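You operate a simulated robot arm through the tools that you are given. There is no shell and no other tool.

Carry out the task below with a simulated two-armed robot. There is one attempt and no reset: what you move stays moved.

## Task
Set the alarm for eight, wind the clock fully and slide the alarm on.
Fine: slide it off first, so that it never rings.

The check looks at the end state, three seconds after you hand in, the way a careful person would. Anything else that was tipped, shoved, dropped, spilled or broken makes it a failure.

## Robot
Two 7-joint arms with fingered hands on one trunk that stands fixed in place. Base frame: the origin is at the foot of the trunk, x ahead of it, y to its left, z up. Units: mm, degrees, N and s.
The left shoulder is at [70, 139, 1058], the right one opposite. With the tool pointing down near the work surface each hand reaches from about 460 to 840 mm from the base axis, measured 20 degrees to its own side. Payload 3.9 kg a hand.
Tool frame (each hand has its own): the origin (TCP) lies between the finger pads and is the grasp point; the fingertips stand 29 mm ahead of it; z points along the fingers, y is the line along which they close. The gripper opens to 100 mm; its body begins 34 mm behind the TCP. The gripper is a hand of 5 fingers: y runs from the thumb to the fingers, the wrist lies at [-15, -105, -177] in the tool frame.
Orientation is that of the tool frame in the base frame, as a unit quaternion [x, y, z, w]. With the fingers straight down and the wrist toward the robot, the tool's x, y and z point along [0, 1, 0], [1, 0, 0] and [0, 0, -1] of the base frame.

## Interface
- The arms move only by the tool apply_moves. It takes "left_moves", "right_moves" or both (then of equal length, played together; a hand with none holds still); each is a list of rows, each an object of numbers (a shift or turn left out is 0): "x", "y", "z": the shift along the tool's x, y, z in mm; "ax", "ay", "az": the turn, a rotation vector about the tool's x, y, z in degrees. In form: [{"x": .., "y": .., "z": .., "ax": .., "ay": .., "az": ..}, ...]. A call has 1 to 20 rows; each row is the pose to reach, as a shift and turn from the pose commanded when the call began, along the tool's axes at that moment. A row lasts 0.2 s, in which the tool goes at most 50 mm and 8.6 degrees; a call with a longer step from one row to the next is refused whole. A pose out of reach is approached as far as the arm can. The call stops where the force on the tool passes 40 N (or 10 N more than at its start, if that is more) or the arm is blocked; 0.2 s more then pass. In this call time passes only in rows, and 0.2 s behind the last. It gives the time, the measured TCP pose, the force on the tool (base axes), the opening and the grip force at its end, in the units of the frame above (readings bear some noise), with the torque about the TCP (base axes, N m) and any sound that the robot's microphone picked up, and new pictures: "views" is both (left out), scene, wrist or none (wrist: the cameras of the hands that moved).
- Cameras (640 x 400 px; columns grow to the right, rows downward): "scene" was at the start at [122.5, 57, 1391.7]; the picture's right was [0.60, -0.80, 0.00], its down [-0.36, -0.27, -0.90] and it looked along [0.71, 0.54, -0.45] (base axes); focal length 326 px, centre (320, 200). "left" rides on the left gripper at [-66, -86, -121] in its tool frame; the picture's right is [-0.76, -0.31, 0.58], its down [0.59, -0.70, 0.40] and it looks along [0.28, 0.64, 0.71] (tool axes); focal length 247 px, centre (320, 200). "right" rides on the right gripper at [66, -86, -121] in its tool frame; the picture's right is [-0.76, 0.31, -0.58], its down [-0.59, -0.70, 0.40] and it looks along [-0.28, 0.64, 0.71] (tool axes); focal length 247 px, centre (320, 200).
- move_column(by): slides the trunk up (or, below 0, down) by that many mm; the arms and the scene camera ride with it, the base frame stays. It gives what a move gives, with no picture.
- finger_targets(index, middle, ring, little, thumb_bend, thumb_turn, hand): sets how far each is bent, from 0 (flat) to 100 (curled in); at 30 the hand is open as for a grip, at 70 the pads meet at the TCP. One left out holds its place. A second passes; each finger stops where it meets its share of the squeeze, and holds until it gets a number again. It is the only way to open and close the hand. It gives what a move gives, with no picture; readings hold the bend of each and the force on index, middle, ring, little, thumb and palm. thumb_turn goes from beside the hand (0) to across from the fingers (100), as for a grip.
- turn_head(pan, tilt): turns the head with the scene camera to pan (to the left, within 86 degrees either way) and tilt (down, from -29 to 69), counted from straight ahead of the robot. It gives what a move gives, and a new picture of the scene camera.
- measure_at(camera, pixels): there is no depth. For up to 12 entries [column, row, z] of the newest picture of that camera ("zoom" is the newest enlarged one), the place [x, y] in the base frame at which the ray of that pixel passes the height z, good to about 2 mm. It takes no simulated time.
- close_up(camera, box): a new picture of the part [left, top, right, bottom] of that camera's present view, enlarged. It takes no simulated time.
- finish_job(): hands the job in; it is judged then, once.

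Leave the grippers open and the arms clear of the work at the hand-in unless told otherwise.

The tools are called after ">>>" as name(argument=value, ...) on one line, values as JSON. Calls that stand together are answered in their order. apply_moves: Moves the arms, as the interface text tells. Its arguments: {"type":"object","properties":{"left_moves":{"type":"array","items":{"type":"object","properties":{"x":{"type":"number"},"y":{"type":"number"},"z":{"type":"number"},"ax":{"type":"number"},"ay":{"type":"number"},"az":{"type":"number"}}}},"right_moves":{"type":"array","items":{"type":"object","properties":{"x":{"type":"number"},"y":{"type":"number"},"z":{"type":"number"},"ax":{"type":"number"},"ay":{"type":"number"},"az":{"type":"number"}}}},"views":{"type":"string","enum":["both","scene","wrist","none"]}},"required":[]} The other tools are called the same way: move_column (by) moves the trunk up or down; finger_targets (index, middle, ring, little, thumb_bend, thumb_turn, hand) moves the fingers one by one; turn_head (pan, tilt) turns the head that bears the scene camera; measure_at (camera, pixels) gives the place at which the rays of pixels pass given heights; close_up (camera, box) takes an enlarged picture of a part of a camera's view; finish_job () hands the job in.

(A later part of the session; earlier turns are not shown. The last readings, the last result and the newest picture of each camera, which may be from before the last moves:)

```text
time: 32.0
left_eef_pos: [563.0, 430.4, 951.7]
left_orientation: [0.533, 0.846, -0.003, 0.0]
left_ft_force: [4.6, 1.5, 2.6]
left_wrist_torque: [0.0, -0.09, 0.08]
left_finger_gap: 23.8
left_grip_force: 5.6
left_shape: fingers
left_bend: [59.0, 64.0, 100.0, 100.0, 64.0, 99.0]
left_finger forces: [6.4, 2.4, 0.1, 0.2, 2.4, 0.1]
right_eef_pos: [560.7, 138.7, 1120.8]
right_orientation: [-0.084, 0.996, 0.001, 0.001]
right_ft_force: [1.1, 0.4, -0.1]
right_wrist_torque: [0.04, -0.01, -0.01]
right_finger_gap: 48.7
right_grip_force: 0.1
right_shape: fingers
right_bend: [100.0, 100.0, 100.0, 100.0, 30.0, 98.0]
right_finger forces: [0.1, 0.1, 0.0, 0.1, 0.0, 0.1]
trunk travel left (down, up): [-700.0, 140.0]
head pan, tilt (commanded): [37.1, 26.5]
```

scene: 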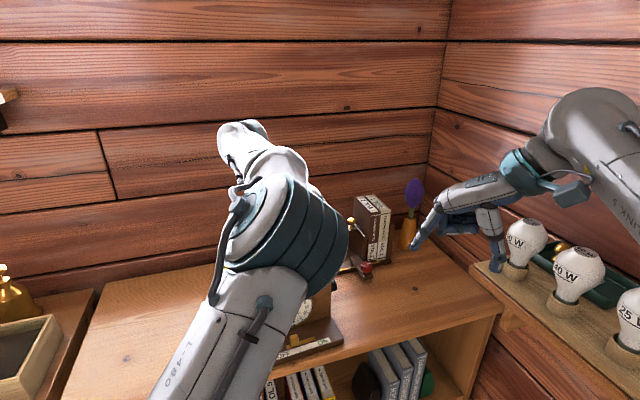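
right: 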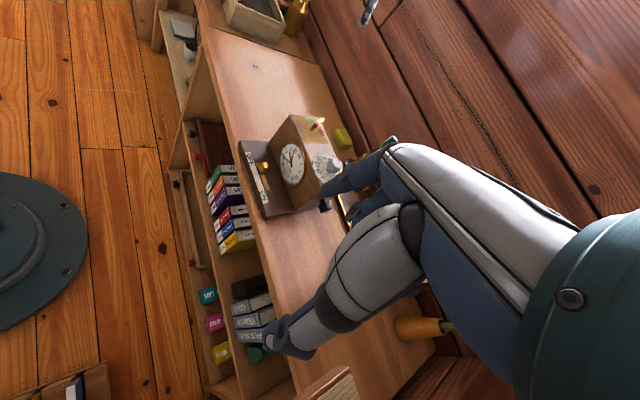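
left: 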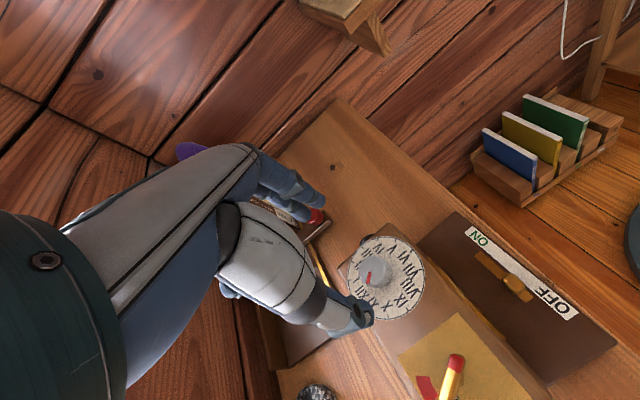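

It's stable with moderate forces. I'll turn the remaining 18° slowly, 3° per step, and then read the face.

>>> apply_moves(left_moves=[{"az": -3}, {"az": -6}, {"az": -9}, {"az": -12}, {"az": -15}, {"az": -18}, {"az": -18}], views="none")

>>> close_up(camera="right", box=[296, 138, 328, 188])

>>> close_up(camera="scene", box=[285, 290, 325, 330])

>>> close_up(camera="left", box=[220, 130, 460, 380])

```text
time: 33.6
left_eef_pos: [556.6, 436.4, 950.8]
left_orientation: [0.387, 0.922, -0.005, -0.002]
left_ft_force: [1.2, 0.8, 17.4]
left_wrist_torque: [-0.37, 0.16, 0.04]
left_finger_gap: 22.3
left_grip_force: 12.0
left_shape: fingers
left_bend: [60.0, 65.0, 100.0, 100.0, 65.0, 99.0]
left_finger forces: [5.5, 1.0, 0.0, 0.1, 16.8, 0.0]
right_eef_pos: [558.7, 138.0, 1122.1]
right_orientation: [-0.084, 0.996, 0.001, 0.001]
right_ft_force: [0.1, 0.4, -0.5]
right_wrist_torque: [-0.03, 0.01, 0.02]
right_finger_gap: 48.9
right_grip_force: 0.0
right_shape: fingers
right_bend: [100.0, 100.0, 100.0, 100.0, 30.0, 98.0]
right_finger forces: [0.0, 0.0, 0.0, 0.0, 0.0, 0.0]
trunk travel left (down, up): [-700.0, 140.0]
head pan, tilt (commanded): [37.1, 26.5]
```

```text
8.00 times, centred on (312, 163) of right
```

zoom: 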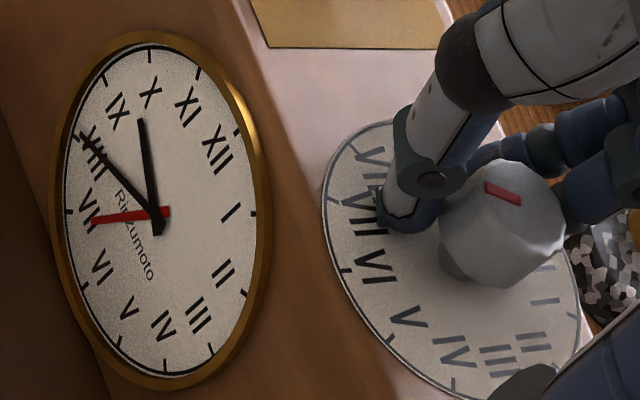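

```text
10.00 times, centred on (305, 310) of scene
```

zoom: 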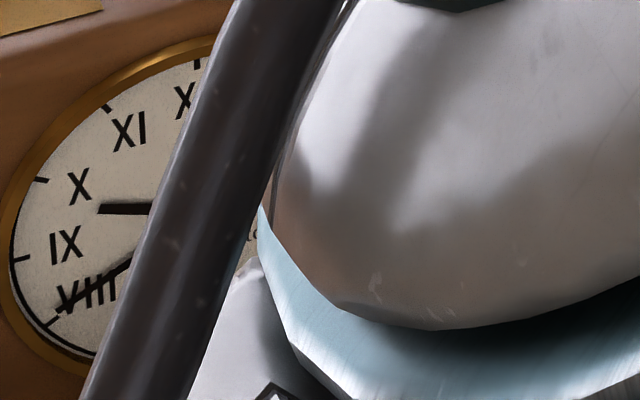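

```text
1.60 times, centred on (340, 255) of left
```

zoom: 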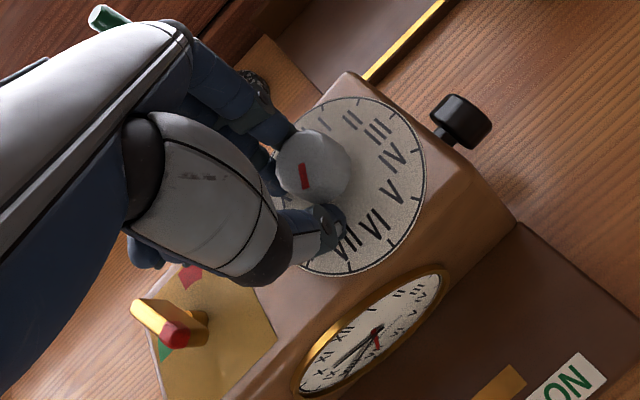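

The last steps went wrong. The wrist reached its yaw limit (≈44°), the hand slid off to (557, 436) pressing down with 17 N, and the knob overshot to about VII. The clock may have been nudged a millimetre or so. I'll release the knob straight away.

>>> finger_targets(hand="left", index=45, middle=45, thumb_bend=45)

>>> close_up(camera="left", box=[220, 130, 460, 380])

>>> close_up(camera="right", box=[280, 120, 400, 220])

```text
time: 34.6
left_eef_pos: [557.5, 434.6, 950.0]
left_orientation: [0.388, 0.922, -0.007, 0.002]
left_ft_force: [-3.1, 1.2, 13.8]
left_wrist_torque: [0.44, -0.09, 0.1]
left_finger_gap: 62.1
left_grip_force: 6.5
left_shape: fingers
left_bend: [45.0, 47.0, 100.0, 100.0, 45.0, 97.0]
left_finger forces: [0.1, 13.6, 0.2, 0.0, 0.0, 0.0]
right_eef_pos: [557.9, 137.9, 1121.5]
right_orientation: [-0.083, 0.997, 0.001, 0.002]
right_ft_force: [0.1, -0.4, 0.2]
right_wrist_torque: [-0.03, 0.04, -0.03]
right_finger_gap: 48.7
right_grip_force: 0.2
right_shape: fingers
right_bend: [100.0, 100.0, 100.0, 100.0, 30.0, 98.0]
right_finger forces: [0.0, 0.0, 0.0, 0.0, 0.0, 0.0]
trunk travel left (down, up): [-700.0, 140.0]
head pan, tilt (commanded): [37.1, 26.5]
```

```text
1.60 times, centred on (340, 255) of left
```

zoom: 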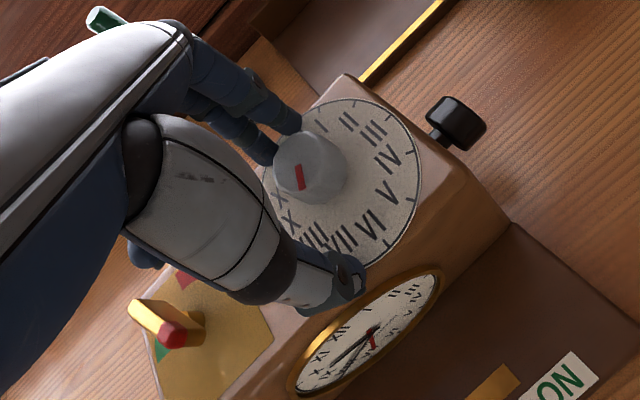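

```text
4.00 times, centred on (340, 170) of right
```

zoom: 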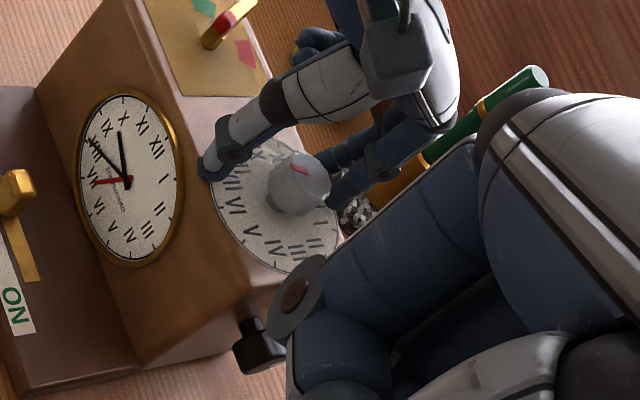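

The fingers are open, but the middle fingertip rests on the clock top with about 14 N down. I'll lift straight up now while easing the yaw back from the limit.

>>> apply_moves(left_moves=[{"z": -8}, {"z": -20, "az": 3}, {"z": -45, "az": 8}, {"z": -70, "az": 14}, {"z": -90, "az": 20}], views="both")

>>> close_up(camera="right", box=[280, 120, 400, 220])

```text
time: 35.8
left_eef_pos: [564.6, 428.4, 1044.4]
left_orientation: [0.552, 0.834, -0.001, 0.001]
left_ft_force: [-0.1, -0.2, -0.2]
left_wrist_torque: [0.02, -0.04, -0.02]
left_finger_gap: 62.3
left_grip_force: 0.1
left_shape: fingers
left_bend: [45.0, 45.0, 100.0, 100.0, 45.0, 97.0]
left_finger forces: [0.0, 0.1, 0.0, 0.0, 0.0, 0.1]
right_eef_pos: [561.4, 138.7, 1119.6]
right_orientation: [-0.084, 0.996, 0.0, 0.0]
right_ft_force: [-0.7, 0.2, -0.4]
right_wrist_torque: [-0.01, -0.03, 0.02]
right_finger_gap: 48.8
right_grip_force: 0.0
right_shape: fingers
right_bend: [100.0, 100.0, 100.0, 100.0, 30.0, 98.0]
right_finger forces: [0.1, 0.0, 0.1, 0.0, 0.1, 0.0]
trunk travel left (down, up): [-700.0, 140.0]
head pan, tilt (commanded): [37.1, 26.5]
```

scene: 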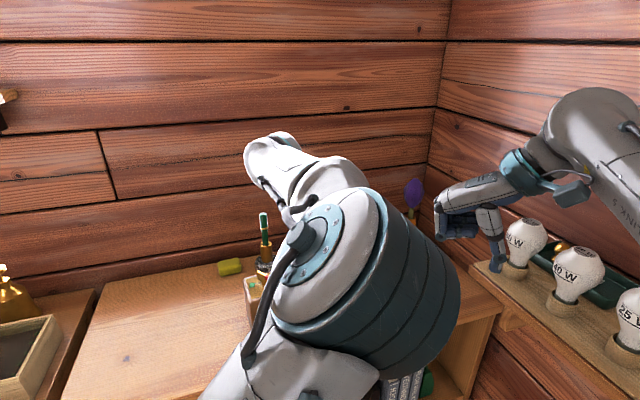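
left: 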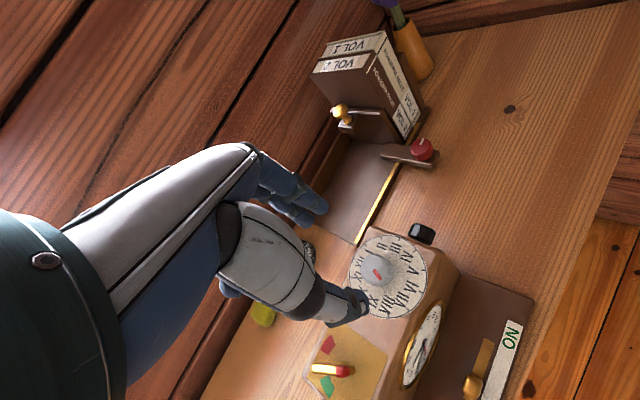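

```text
4.00 times, centred on (340, 170) of right
```

zoom: 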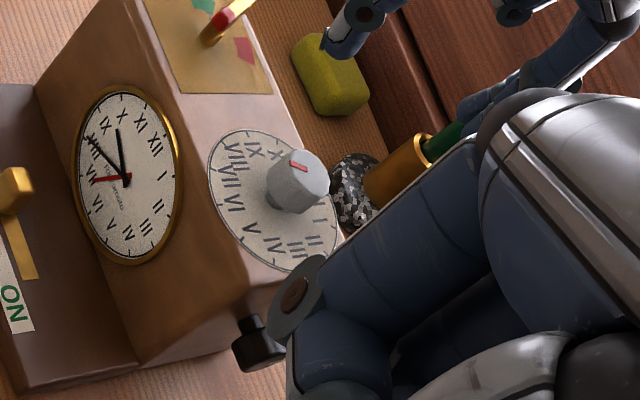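

With the load gone, the clock appears exactly where it was in the right view, so the shift I saw was camera flex. I'll read the red hand and the knob mark now.

>>> close_up(camera="right", box=[296, 138, 328, 188])

>>> close_up(camera="left", box=[330, 220, 450, 330])

```text
8.00 times, centred on (312, 163) of right
```

zoom: 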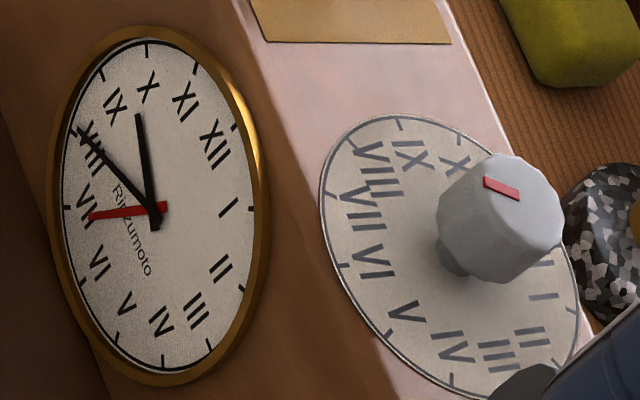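

```text
3.64 times, centred on (390, 275) of left
```

zoom: 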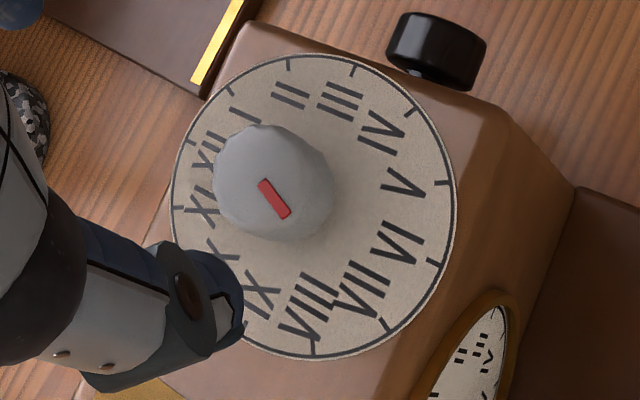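

The alarm hand reads about 207° (6:55), so it needs +33° clockwise to reach VIII (240°). That direction moves away from the wrist limit. I'll ease the yaw to about 15°, descend over the knob again with open fingers and check.

>>> apply_moves(left_moves=[{"x": -0.6, "y": 1.4, "z": 25, "az": 4}, {"x": -0.6, "y": 1.4, "z": 50, "az": 8}, {"x": -0.6, "y": 1.4, "z": 72, "az": 8}, {"x": -0.6, "y": 1.4, "z": 87, "az": 8}, {"x": -0.6, "y": 1.4, "z": 87, "az": 8}], views="none")

>>> close_up(camera="left", box=[220, 130, 460, 380])

>>> close_up(camera="right", box=[280, 120, 400, 220])

```text
time: 37.0
left_eef_pos: [566.0, 426.3, 958.6]
left_orientation: [0.608, 0.794, 0.001, 0.0]
left_ft_force: [-1.5, -0.2, 0.3]
left_wrist_torque: [-0.03, 0.0, -0.02]
left_finger_gap: 62.0
left_grip_force: 0.2
left_shape: fingers
left_bend: [45.0, 45.0, 100.0, 100.0, 45.0, 97.0]
left_finger forces: [0.0, 0.0, 0.1, 0.0, 0.1, 0.1]
right_eef_pos: [560.2, 138.7, 1121.0]
right_orientation: [-0.083, 0.997, 0.0, 0.0]
right_ft_force: [0.6, -0.3, -0.3]
right_wrist_torque: [-0.01, 0.03, 0.0]
right_finger_gap: 48.6
right_grip_force: 0.0
right_shape: fingers
right_bend: [100.0, 100.0, 100.0, 100.0, 30.0, 98.0]
right_finger forces: [0.0, 0.1, 0.0, 0.1, 0.1, 0.1]
trunk travel left (down, up): [-700.0, 140.0]
head pan, tilt (commanded): [37.1, 26.5]
```

```text
1.60 times, centred on (340, 255) of left
```

zoom: 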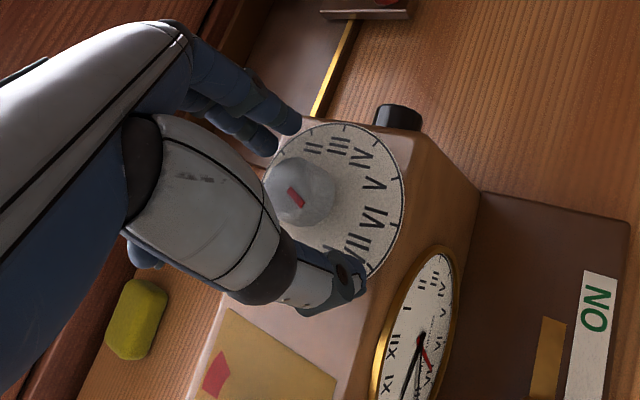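

```text
4.00 times, centred on (340, 170) of right
```

zoom: 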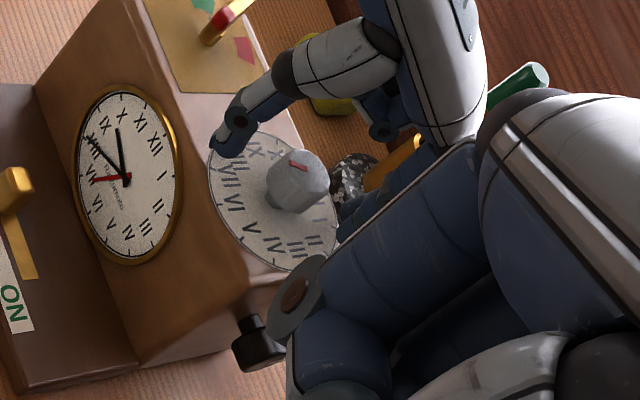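

Positioned at (566, 426, 958), yaw 15°, with no contact. I'll close on the knob.

>>> finger_targets(hand="left", index=65, middle=65, thumb_bend=65)

>>> close_up(camera="right", box=[296, 138, 368, 188])

```text
time: 38.0
left_eef_pos: [566.8, 426.4, 958.8]
left_orientation: [0.609, 0.793, 0.0, 0.0]
left_ft_force: [2.4, 0.9, -0.4]
left_wrist_torque: [-0.04, -0.03, -0.05]
left_finger_gap: 22.3
left_grip_force: 3.8
left_shape: fingers
left_bend: [62.0, 63.0, 100.0, 100.0, 63.0, 99.0]
left_finger forces: [3.2, 2.1, 0.1, 0.1, 2.8, 0.0]
right_eef_pos: [560.1, 138.3, 1119.2]
right_orientation: [-0.084, 0.996, 0.0, -0.001]
right_ft_force: [0.3, -0.5, -0.8]
right_wrist_torque: [0.0, 0.0, 0.0]
right_finger_gap: 48.5
right_grip_force: 0.1
right_shape: fingers
right_bend: [100.0, 100.0, 100.0, 100.0, 30.0, 98.0]
right_finger forces: [0.1, 0.1, 0.0, 0.2, 0.1, 0.0]
trunk travel left (down, up): [-700.0, 140.0]
head pan, tilt (commanded): [37.1, 26.5]
```

```text
8.00 times, centred on (332, 163) of right
```

zoom: 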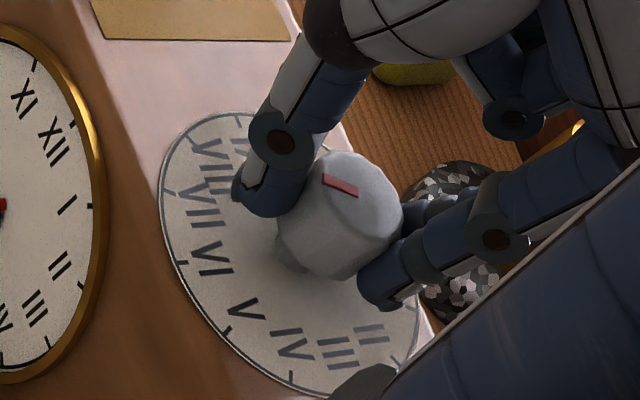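

The grip is good and light. I'll turn clockwise (az positive) by 28° in 4° steps, then read the face before the final few degrees.

>>> apply_moves(left_moves=[{"az": 4}, {"az": 8}, {"az": 12}, {"az": 16}, {"az": 20}, {"az": 24}, {"az": 28}, {"az": 28}], views="none")

>>> close_up(camera="right", box=[296, 138, 328, 188])

>>> close_up(camera="scene", box=[230, 250, 358, 370])

>>> close_up(camera="left", box=[220, 130, 460, 380])

```text
time: 39.8
left_eef_pos: [565.4, 428.6, 958.7]
left_orientation: [0.783, 0.622, 0.001, 0.0]
left_ft_force: [1.8, 0.2, 2.6]
left_wrist_torque: [-0.01, -0.05, -0.01]
left_finger_gap: 21.7
left_grip_force: 4.4
left_shape: fingers
left_bend: [62.0, 63.0, 100.0, 100.0, 63.0, 99.0]
left_finger forces: [2.8, 2.7, 0.0, 0.0, 3.4, 0.1]
right_eef_pos: [561.3, 138.9, 1120.0]
right_orientation: [-0.083, 0.997, 0.0, 0.0]
right_ft_force: [0.0, -0.6, 0.7]
right_wrist_torque: [0.03, 0.02, 0.03]
right_finger_gap: 49.0
right_grip_force: 0.0
right_shape: fingers
right_bend: [100.0, 100.0, 100.0, 100.0, 30.0, 98.0]
right_finger forces: [0.1, 0.0, 0.0, 0.1, 0.0, 0.0]
trunk travel left (down, up): [-700.0, 140.0]
head pan, tilt (commanded): [37.1, 26.5]
```

```text
8.00 times, centred on (312, 163) of right
```

zoom: 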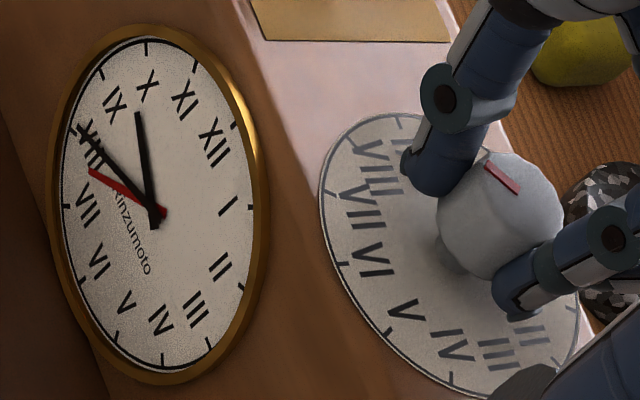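

```text
3.33 times, centred on (294, 310) of scene
```

zoom: 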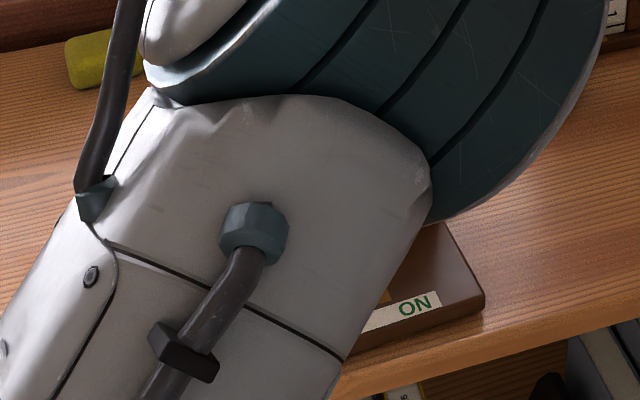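

```text
1.60 times, centred on (340, 255) of left
```

zoom: 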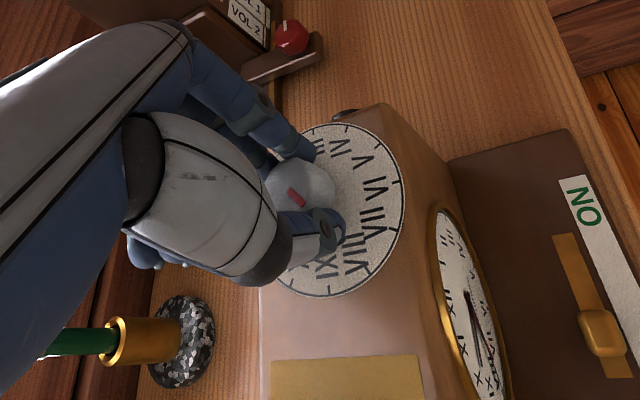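

By the same method the black hands read a consistent 9:41, and the red hand reads about 232° (7:44). I'll turn another 8° clockwise.

>>> apply_moves(left_moves=[{"az": 2}, {"az": 4}, {"az": 6}, {"az": 8}, {"az": 8}], views="none")

>>> close_up(camera="right", box=[296, 138, 328, 188])

>>> close_up(camera="right", box=[298, 150, 326, 168])

```text
time: 41.0
left_eef_pos: [566.6, 427.0, 958.7]
left_orientation: [0.824, 0.567, 0.0, -0.001]
left_ft_force: [0.5, 0.2, 0.7]
left_wrist_torque: [0.02, 0.03, 0.04]
left_finger_gap: 21.8
left_grip_force: 3.9
left_shape: fingers
left_bend: [62.0, 63.0, 100.0, 100.0, 63.0, 99.0]
left_finger forces: [2.3, 2.1, 0.0, 0.0, 3.7, 0.1]
right_eef_pos: [560.7, 139.2, 1120.7]
right_orientation: [-0.083, 0.997, 0.0, 0.001]
right_ft_force: [-0.4, -0.8, 0.0]
right_wrist_torque: [0.01, 0.02, 0.02]
right_finger_gap: 48.6
right_grip_force: 0.1
right_shape: fingers
right_bend: [100.0, 100.0, 100.0, 100.0, 30.0, 98.0]
right_finger forces: [0.0, 0.0, 0.0, 0.0, 0.0, 0.0]
trunk travel left (down, up): [-700.0, 140.0]
head pan, tilt (commanded): [37.1, 26.5]
```

```text
8.00 times, centred on (312, 163) of right
```

zoom: 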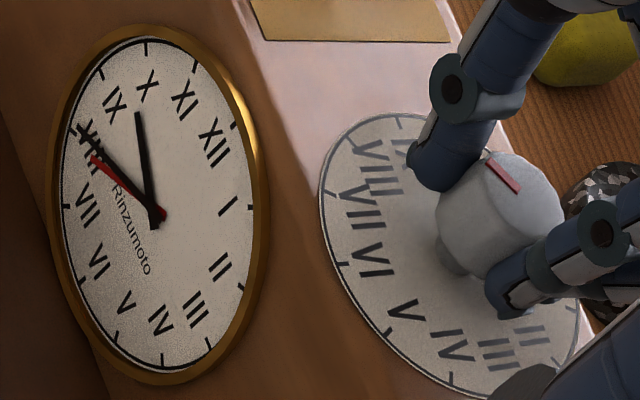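

```text
16.00 times, centred on (312, 159) of right
```

zoom: 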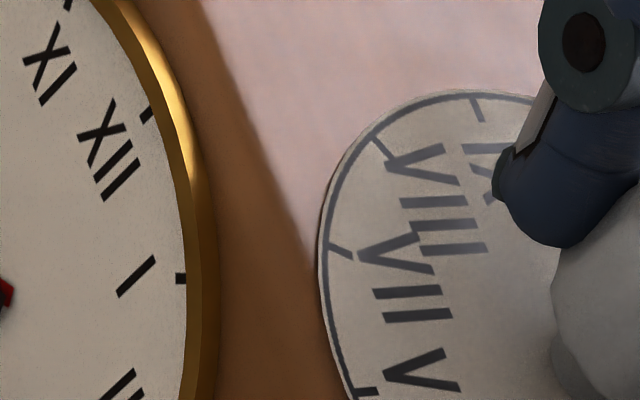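

It now reads about 238°. I'll zoom in tighter on the face itself to judge it.

>>> close_up(camera="right", box=[278, 142, 310, 188])

>>> close_up(camera="right", box=[276, 148, 308, 168])

```text
8.70 times, centred on (294, 165) of right
```

zoom: 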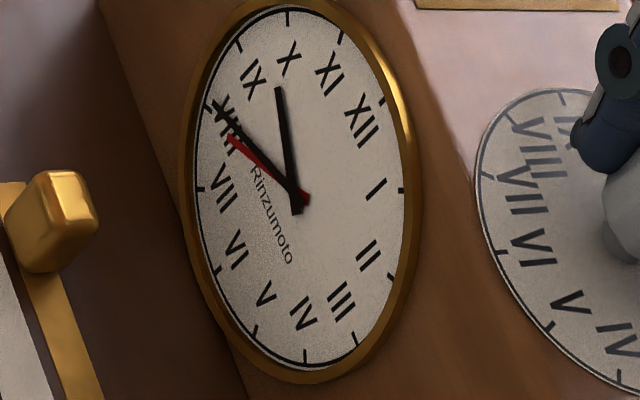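

```text
16.00 times, centred on (292, 158) of right
```

zoom: 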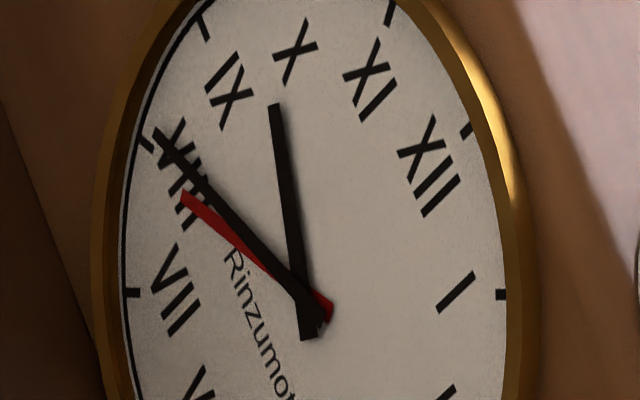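

The estimates bracket 236–243°, so the alarm is close to VIII. Before releasing, I'll check the knob's own mark against the VIII on the top dial in the left camera.

>>> close_up(camera="left", box=[290, 195, 400, 315])

>>> close_up(camera="right", box=[312, 145, 360, 190])

```text
3.33 times, centred on (345, 255) of left
```

zoom: 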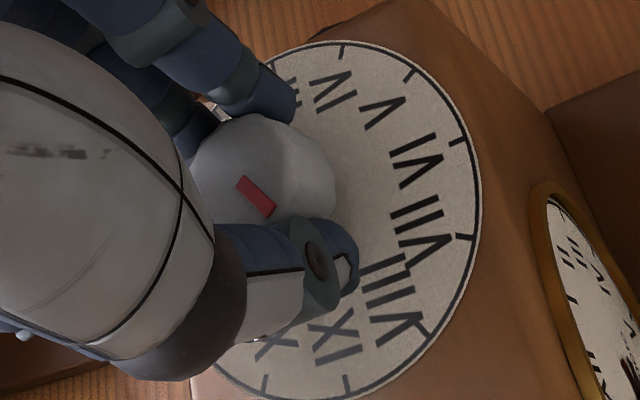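

```text
8.89 times, centred on (336, 168) of right
```

zoom: 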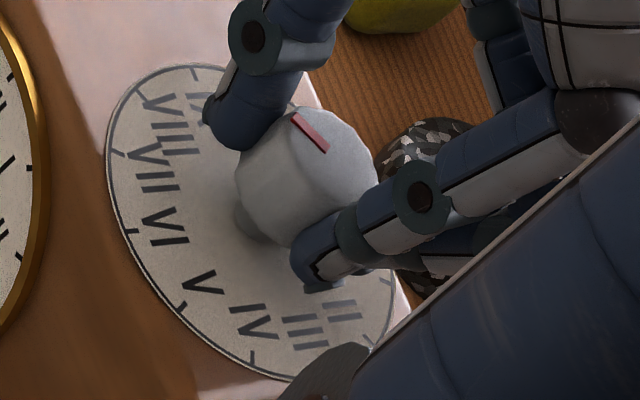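

The knob's mark lies in line with VIII (about 243° ± 3° here, 238° on the face), so the alarm is at eight. I'll release the knob and lift straight up.

>>> finger_targets(hand="left", index=45, middle=45, thumb_bend=45)

>>> apply_moves(left_moves=[{"z": -15}, {"z": -35}, {"z": -60}, {"z": -90}], views="both")

>>> close_up(camera="right", box=[278, 142, 310, 188])

>>> close_up(camera="right", box=[240, 90, 400, 220])

```text
time: 42.0
left_eef_pos: [566.0, 427.1, 958.8]
left_orientation: [0.824, 0.567, 0.0, 0.001]
left_ft_force: [-0.1, 0.0, -0.8]
left_wrist_torque: [-0.04, 0.01, -0.01]
left_finger_gap: 62.0
left_grip_force: 0.2
left_shape: fingers
left_bend: [45.0, 45.0, 100.0, 100.0, 45.0, 98.0]
left_finger forces: [0.1, 0.0, 0.0, 0.0, 0.1, 0.0]
right_eef_pos: [560.5, 137.7, 1119.9]
right_orientation: [-0.084, 0.996, -0.001, 0.0]
right_ft_force: [0.2, 0.1, 1.0]
right_wrist_torque: [0.01, 0.0, -0.01]
right_finger_gap: 48.9
right_grip_force: 0.1
right_shape: fingers
right_bend: [100.0, 100.0, 100.0, 100.0, 30.0, 98.0]
right_finger forces: [0.1, 0.0, 0.0, 0.0, 0.0, 0.0]
trunk travel left (down, up): [-700.0, 140.0]
head pan, tilt (commanded): [37.1, 26.5]
```

```text
time: 43.0
left_eef_pos: [566.0, 425.9, 1049.3]
left_orientation: [0.824, 0.566, 0.002, 0.0]
left_ft_force: [-0.7, 0.0, 0.4]
left_wrist_torque: [-0.01, -0.01, -0.01]
left_finger_gap: 62.2
left_grip_force: 0.0
left_shape: fingers
left_bend: [45.0, 45.0, 100.0, 100.0, 45.0, 97.0]
left_finger forces: [0.0, 0.0, 0.1, 0.0, 0.0, 0.1]
right_eef_pos: [560.2, 138.7, 1120.6]
right_orientation: [-0.083, 0.997, 0.0, 0.0]
right_ft_force: [-0.4, 0.7, -0.1]
right_wrist_torque: [0.03, 0.01, 0.0]
right_finger_gap: 48.9
right_grip_force: 0.2
right_shape: fingers
right_bend: [100.0, 100.0, 100.0, 100.0, 30.0, 98.0]
right_finger forces: [0.0, 0.0, 0.0, 0.0, 0.0, 0.0]
trunk travel left (down, up): [-700.0, 140.0]
head pan, tilt (commanded): [37.1, 26.5]
```

scene: 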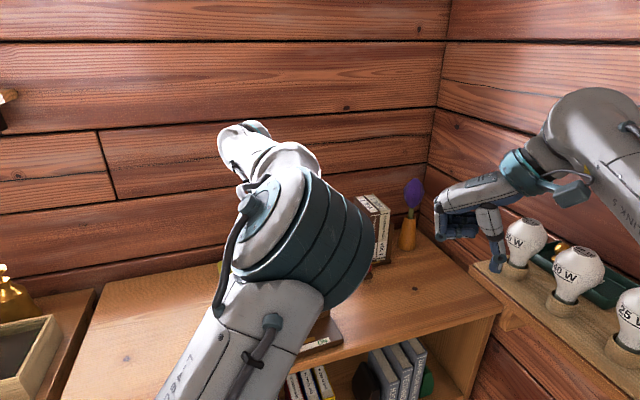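
left: 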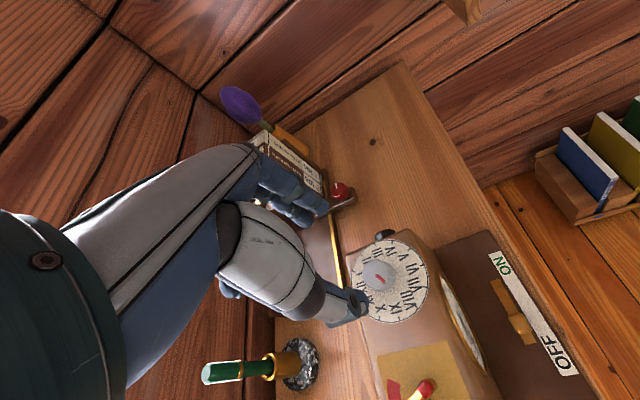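

```text
8.70 times, centred on (294, 165) of right
```

zoom: 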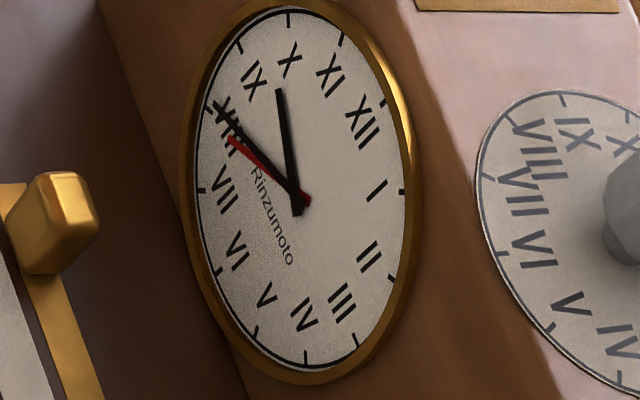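

```text
3.08 times, centred on (320, 155) of right
```

zoom: 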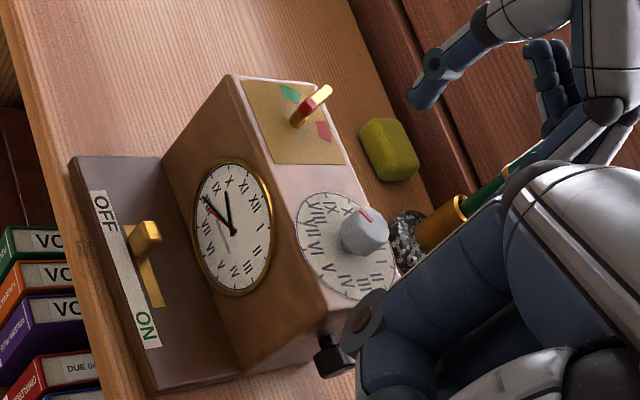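

The alarm reads VIII, the slider is OFF and the clock hasn't moved. Next is the key at about (483, 478), whose bar points along base −y. I'll move the left hand over it at a safe height with yaw 0, so the thumb and fingers straddle the bar's flat sides.

>>> apply_moves(left_moves=[{"x": 6, "y": -32, "z": 6, "az": -7}, {"x": 12, "y": -64, "z": 12, "az": -14}, {"x": 18, "y": -95.7, "z": 19, "az": -21}, {"x": 18, "y": -95.7, "z": 19, "az": -21}], views="both")

>>> close_up(camera="left", box=[280, 200, 440, 360])

>>> close_up(camera="right", box=[290, 90, 370, 150])

```text
time: 44.0
left_eef_pos: [483.4, 479.0, 1030.3]
left_orientation: [0.706, 0.708, 0.001, -0.001]
left_ft_force: [0.4, 0.4, 0.4]
left_wrist_torque: [-0.01, 0.01, 0.02]
left_finger_gap: 62.2
left_grip_force: 0.0
left_shape: fingers
left_bend: [45.0, 45.0, 100.0, 100.0, 45.0, 97.0]
left_finger forces: [0.0, 0.0, 0.0, 0.0, 0.0, 0.1]
right_eef_pos: [561.1, 138.0, 1119.9]
right_orientation: [-0.084, 0.996, 0.0, 0.0]
right_ft_force: [-0.2, 0.3, 0.0]
right_wrist_torque: [0.02, 0.02, 0.02]
right_finger_gap: 48.6
right_grip_force: 0.0
right_shape: fingers
right_bend: [100.0, 100.0, 100.0, 100.0, 30.0, 98.0]
right_finger forces: [0.0, 0.0, 0.0, 0.0, 0.1, 0.0]
trunk travel left (down, up): [-700.0, 140.0]
head pan, tilt (commanded): [37.1, 26.5]
```

scene: 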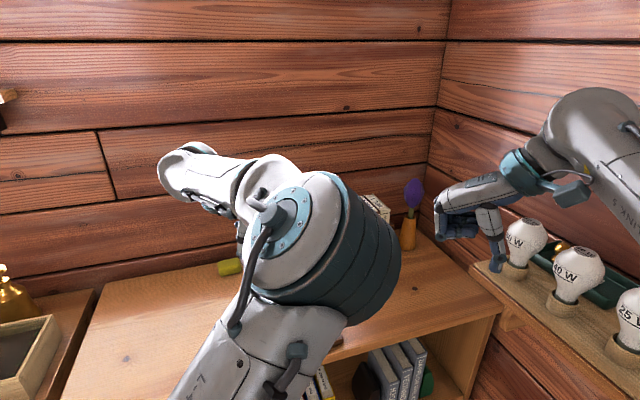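
left: 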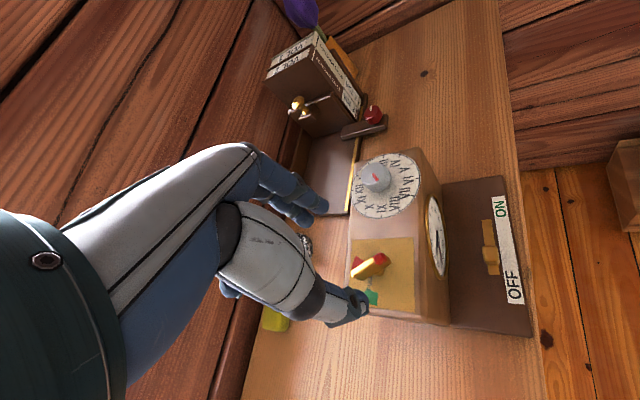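

```text
2.50 times, centred on (360, 280) of left
```

zoom: 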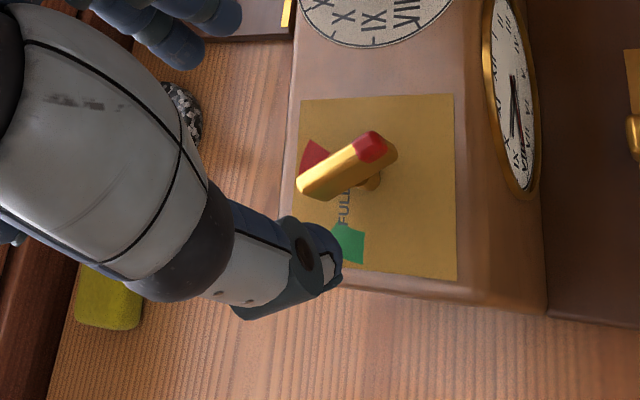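

```text
6.67 times, centred on (330, 120) of right
```

zoom: 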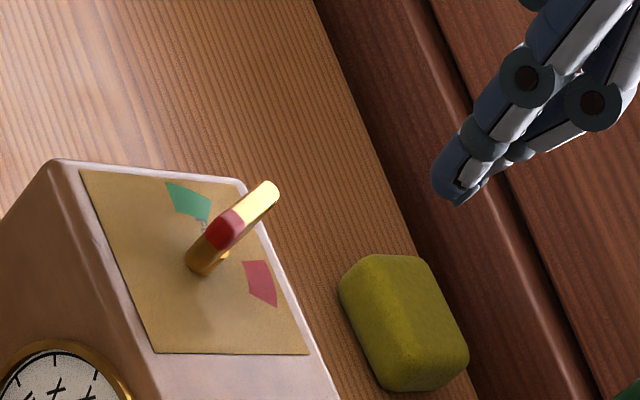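

I'll triangulate the key bar (mid-top and both ends) from the right zoom and the left picture.

>>> measure_at(camera="zoom", pixels=[[245, 210, 930], [245, 210, 950], [222, 228, 930], [222, 228, 950], [270, 190, 930], [270, 190, 950], [188, 202, 919.5], [260, 283, 919.5], [80, 170, 919.5], [155, 353, 919.5], [308, 354, 919.5]])

>>> measure_at(camera="left", pixels=[[369.2, 266, 930], [369.2, 266, 950], [380, 257.2, 930], [380, 257.2, 950], [355.2, 272, 930], [355.2, 272, 950], [372, 299, 919.5], [357, 264, 919.5], [413, 311, 919.5], [353.5, 240, 919.5], [412.5, 238, 919.5]])

```text
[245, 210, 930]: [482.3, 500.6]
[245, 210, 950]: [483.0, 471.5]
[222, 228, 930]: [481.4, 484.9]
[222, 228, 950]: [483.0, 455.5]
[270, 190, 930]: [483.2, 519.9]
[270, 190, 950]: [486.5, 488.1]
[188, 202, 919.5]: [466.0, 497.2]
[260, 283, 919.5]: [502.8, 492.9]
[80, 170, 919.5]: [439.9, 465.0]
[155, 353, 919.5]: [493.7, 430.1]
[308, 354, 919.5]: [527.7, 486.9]
```

```text
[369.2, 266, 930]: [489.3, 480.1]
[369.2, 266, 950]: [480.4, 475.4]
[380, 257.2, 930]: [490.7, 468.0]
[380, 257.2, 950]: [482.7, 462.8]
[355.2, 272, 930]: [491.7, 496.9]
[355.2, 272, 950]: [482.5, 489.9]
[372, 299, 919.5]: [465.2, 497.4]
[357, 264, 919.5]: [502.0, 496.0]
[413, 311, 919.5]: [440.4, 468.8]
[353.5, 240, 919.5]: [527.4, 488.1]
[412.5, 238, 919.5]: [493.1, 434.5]
```

The key axis is at (483.8, 477.2), which matches the plate centre. The bar lies along base y from 464 to 490, with its top at z≈947. Relative to the axis, green FULL is 137° clockwise from the red tip and the red sector 134° counter-clockwise, so the spring is half wound and clockwise winds it. I'll descend around the bar with the fingers open.

>>> apply_moves(left_moves=[{"x": -0.8, "y": 0.6, "z": 25}, {"x": -0.8, "y": 0.6, "z": 50}, {"x": -0.8, "y": 0.6, "z": 65}, {"x": -0.8, "y": 0.6, "z": 74}, {"x": -0.8, "y": 0.6, "z": 74}], views="none")

>>> close_up(camera="left", box=[220, 130, 460, 380])

>>> close_up(camera="right", box=[290, 90, 370, 150])

```text
time: 45.2
left_eef_pos: [483.1, 475.2, 956.0]
left_orientation: [0.707, 0.707, 0.001, 0.0]
left_ft_force: [-0.2, -0.3, 1.2]
left_wrist_torque: [0.01, 0.01, 0.0]
left_finger_gap: 62.2
left_grip_force: 0.0
left_shape: fingers
left_bend: [45.0, 45.0, 100.0, 100.0, 45.0, 97.0]
left_finger forces: [0.0, 0.0, 0.1, 0.0, 0.0, 0.0]
right_eef_pos: [560.1, 138.0, 1120.0]
right_orientation: [-0.084, 0.996, 0.0, 0.0]
right_ft_force: [0.0, -0.4, -0.1]
right_wrist_torque: [0.01, -0.02, -0.03]
right_finger_gap: 48.7
right_grip_force: 0.2
right_shape: fingers
right_bend: [100.0, 100.0, 100.0, 100.0, 30.0, 98.0]
right_finger forces: [0.0, 0.0, 0.0, 0.0, 0.1, 0.0]
trunk travel left (down, up): [-700.0, 140.0]
head pan, tilt (commanded): [37.1, 26.5]
```

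```text
1.60 times, centred on (340, 255) of left
```

zoom: 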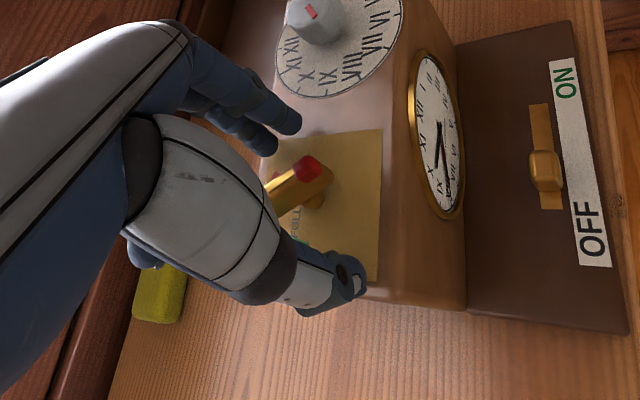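

```text
6.67 times, centred on (330, 120) of right
```

zoom: 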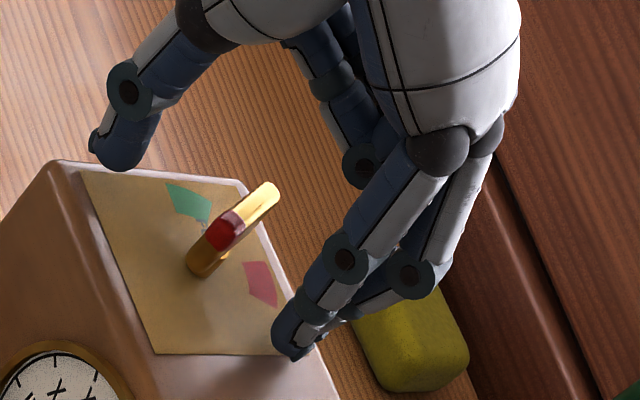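

The thumb and fingers straddle the bar cleanly. I'll close on the key.

>>> finger_targets(hand="left", index=71, middle=71, thumb_bend=71)

>>> close_up(camera="left", box=[260, 150, 400, 300])

>>> close_up(camera="right", box=[290, 90, 370, 150])

```text
time: 46.2
left_eef_pos: [482.7, 476.5, 956.0]
left_orientation: [0.707, 0.707, 0.0, 0.0]
left_ft_force: [4.3, 0.1, 0.1]
left_wrist_torque: [-0.02, -0.06, 0.02]
left_finger_gap: 5.1
left_grip_force: 4.3
left_shape: fingers
left_bend: [67.0, 67.0, 100.0, 100.0, 69.0, 100.0]
left_finger forces: [3.1, 3.0, 0.1, 0.1, 1.7, 0.0]
right_eef_pos: [561.1, 139.3, 1120.4]
right_orientation: [-0.083, 0.997, 0.0, 0.0]
right_ft_force: [0.1, 0.2, -0.1]
right_wrist_torque: [-0.02, -0.02, 0.01]
right_finger_gap: 48.7
right_grip_force: 0.1
right_shape: fingers
right_bend: [100.0, 100.0, 100.0, 100.0, 30.0, 98.0]
right_finger forces: [0.0, 0.0, 0.0, 0.1, 0.1, 0.0]
trunk travel left (down, up): [-700.0, 140.0]
head pan, tilt (commanded): [37.1, 26.5]
```

```text
2.67 times, centred on (330, 225) of left
```

zoom: 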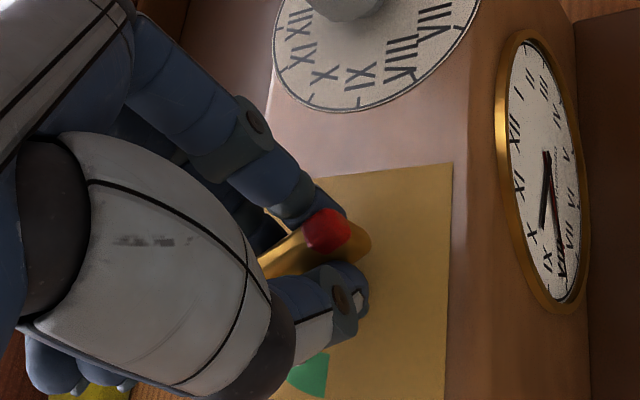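

```text
6.67 times, centred on (330, 120) of right
```

zoom: 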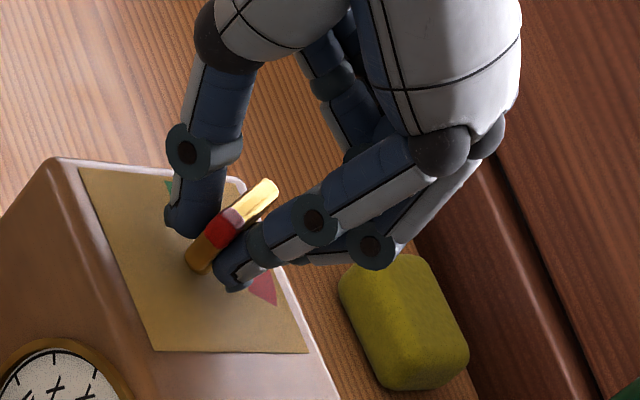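

The key is gripped on both sides. I'll nudge 1.5 mm toward the fingers to even the squeeze and turn clockwise 15°, watching the torque.

>>> apply_moves(left_moves=[{"y": 1.5}, {"y": 1.5, "az": 5}, {"y": 1.5, "az": 10}, {"y": 1.5, "az": 15}, {"y": 1.5, "az": 15}], views="none")

>>> close_up(camera="right", box=[290, 90, 370, 150])

```text
time: 47.4
left_eef_pos: [485.3, 477.6, 955.5]
left_orientation: [0.794, 0.608, 0.001, -0.001]
left_ft_force: [1.3, -0.4, 0.9]
left_wrist_torque: [-0.01, -0.03, 0.04]
left_finger_gap: 5.5
left_grip_force: 3.4
left_shape: fingers
left_bend: [67.0, 70.0, 100.0, 100.0, 69.0, 99.0]
left_finger forces: [3.2, 0.6, 0.1, 0.0, 3.2, 0.0]
right_eef_pos: [561.1, 138.8, 1121.4]
right_orientation: [-0.084, 0.996, 0.0, 0.0]
right_ft_force: [0.7, -0.3, -0.6]
right_wrist_torque: [-0.03, -0.02, 0.03]
right_finger_gap: 48.6
right_grip_force: 0.2
right_shape: fingers
right_bend: [100.0, 100.0, 100.0, 100.0, 30.0, 98.0]
right_finger forces: [0.0, 0.0, 0.0, 0.0, 0.0, 0.0]
trunk travel left (down, up): [-700.0, 140.0]
head pan, tilt (commanded): [37.1, 26.5]
```

```text
6.67 times, centred on (330, 120) of right
```

zoom: 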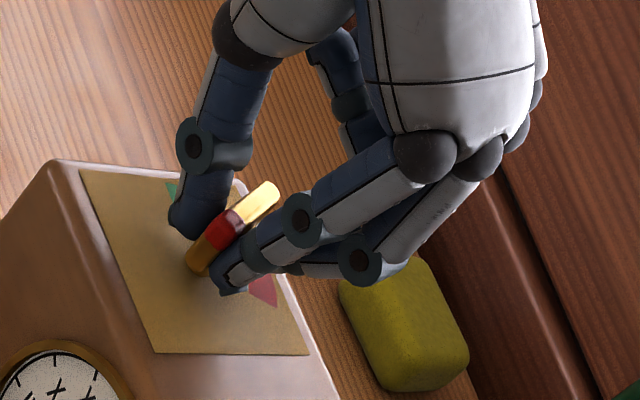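

The key didn't follow. The fingers flexed, the middle finger went slack, and torque was only about 0.04 Nm, so the spring needs more. I'll realign with the bar, squeeze harder and see how much grip is available.

>>> apply_moves(left_moves=[{"az": -5}, {"az": -10}, {"az": -15}], views="none")

>>> finger_targets(hand="left", index=85, middle=85, thumb_bend=85)

>>> close_up(camera="right", box=[290, 90, 370, 150])

```text
time: 48.2
left_eef_pos: [484.4, 476.2, 955.2]
left_orientation: [0.706, 0.708, 0.001, -0.001]
left_ft_force: [2.1, 0.0, 1.8]
left_wrist_torque: [0.01, 0.0, -0.01]
left_finger_gap: 5.1
left_grip_force: 3.8
left_shape: fingers
left_bend: [68.0, 68.0, 100.0, 100.0, 69.0, 100.0]
left_finger forces: [1.7, 2.8, 0.0, 0.0, 3.4, 0.0]
right_eef_pos: [560.4, 137.3, 1120.0]
right_orientation: [-0.083, 0.997, 0.0, -0.001]
right_ft_force: [0.2, 0.5, 0.0]
right_wrist_torque: [-0.02, -0.04, 0.04]
right_finger_gap: 48.6
right_grip_force: 0.0
right_shape: fingers
right_bend: [100.0, 100.0, 100.0, 100.0, 30.0, 98.0]
right_finger forces: [0.1, 0.0, 0.0, 0.1, 0.0, 0.1]
trunk travel left (down, up): [-700.0, 140.0]
head pan, tilt (commanded): [37.1, 26.5]
```

```text
time: 49.2
left_eef_pos: [484.6, 477.6, 953.0]
left_orientation: [0.707, 0.707, -0.001, 0.0]
left_ft_force: [-0.2, 0.9, 0.9]
left_wrist_torque: [0.04, 0.04, -0.02]
left_finger_gap: 2.5
left_grip_force: 18.2
left_shape: fingers
left_bend: [77.0, 74.0, 100.0, 100.0, 71.0, 99.0]
left_finger forces: [10.8, 7.8, 0.0, 0.0, 18.2, 0.1]
right_eef_pos: [561.5, 138.8, 1119.4]
right_orientation: [-0.083, 0.997, 0.0, 0.0]
right_ft_force: [0.3, 0.4, -0.8]
right_wrist_torque: [-0.05, 0.01, -0.02]
right_finger_gap: 48.6
right_grip_force: 0.1
right_shape: fingers
right_bend: [100.0, 100.0, 100.0, 100.0, 30.0, 98.0]
right_finger forces: [0.0, 0.0, 0.0, 0.0, 0.0, 0.1]
trunk travel left (down, up): [-700.0, 140.0]
head pan, tilt (commanded): [37.1, 26.5]
```

```text
6.67 times, centred on (330, 120) of right
```

zoom: 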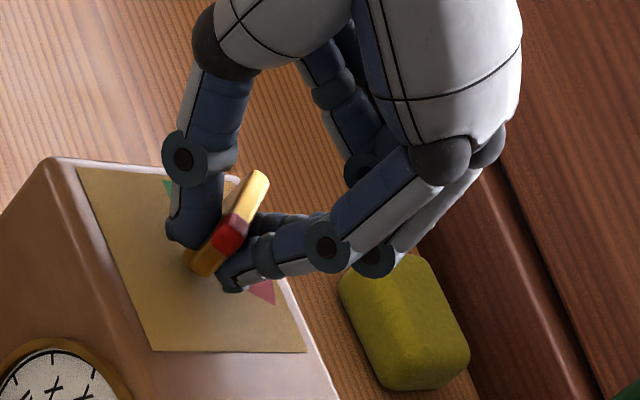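

The hard squeeze twisted the key slightly the wrong way: the left thumb and fingers naturally form a counter-clockwise couple. I'll open up and see whether the key stays put.

>>> finger_targets(hand="left", index=50, middle=50, thumb_bend=50)

>>> close_up(camera="right", box=[290, 90, 370, 150])

>>> close_up(camera="left", box=[260, 150, 400, 300])

```text
time: 50.2
left_eef_pos: [485.5, 478.1, 954.6]
left_orientation: [0.707, 0.707, 0.0, 0.0]
left_ft_force: [0.9, -0.6, -0.4]
left_wrist_torque: [-0.01, 0.01, 0.01]
left_finger_gap: 49.7
left_grip_force: 0.0
left_shape: fingers
left_bend: [50.0, 50.0, 100.0, 100.0, 50.0, 98.0]
left_finger forces: [0.1, 0.0, 0.1, 0.0, 0.0, 0.1]
right_eef_pos: [560.6, 139.0, 1120.2]
right_orientation: [-0.083, 0.997, -0.001, 0.0]
right_ft_force: [0.5, -0.5, 0.2]
right_wrist_torque: [0.07, 0.04, 0.0]
right_finger_gap: 48.9
right_grip_force: 0.0
right_shape: fingers
right_bend: [100.0, 100.0, 100.0, 100.0, 30.0, 98.0]
right_finger forces: [0.0, 0.0, 0.0, 0.1, 0.0, 0.0]
trunk travel left (down, up): [-700.0, 140.0]
head pan, tilt (commanded): [37.1, 26.5]
```

```text
6.67 times, centred on (330, 120) of right
```

zoom: 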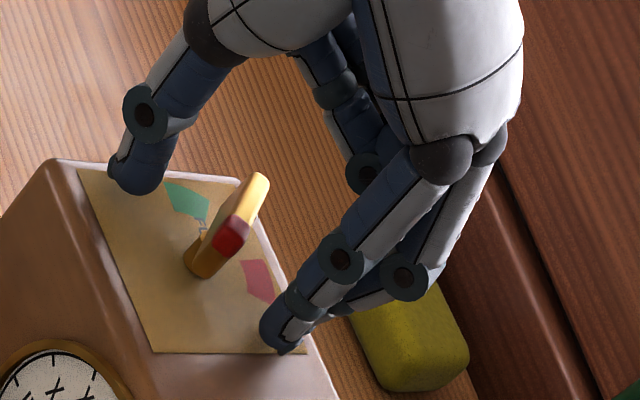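

```text
2.67 times, centred on (330, 225) of left
```

zoom: 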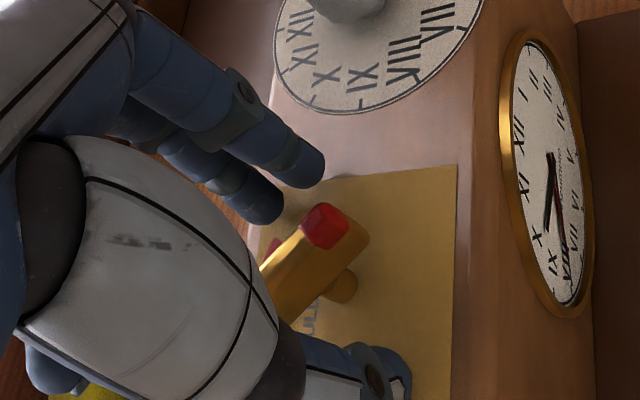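

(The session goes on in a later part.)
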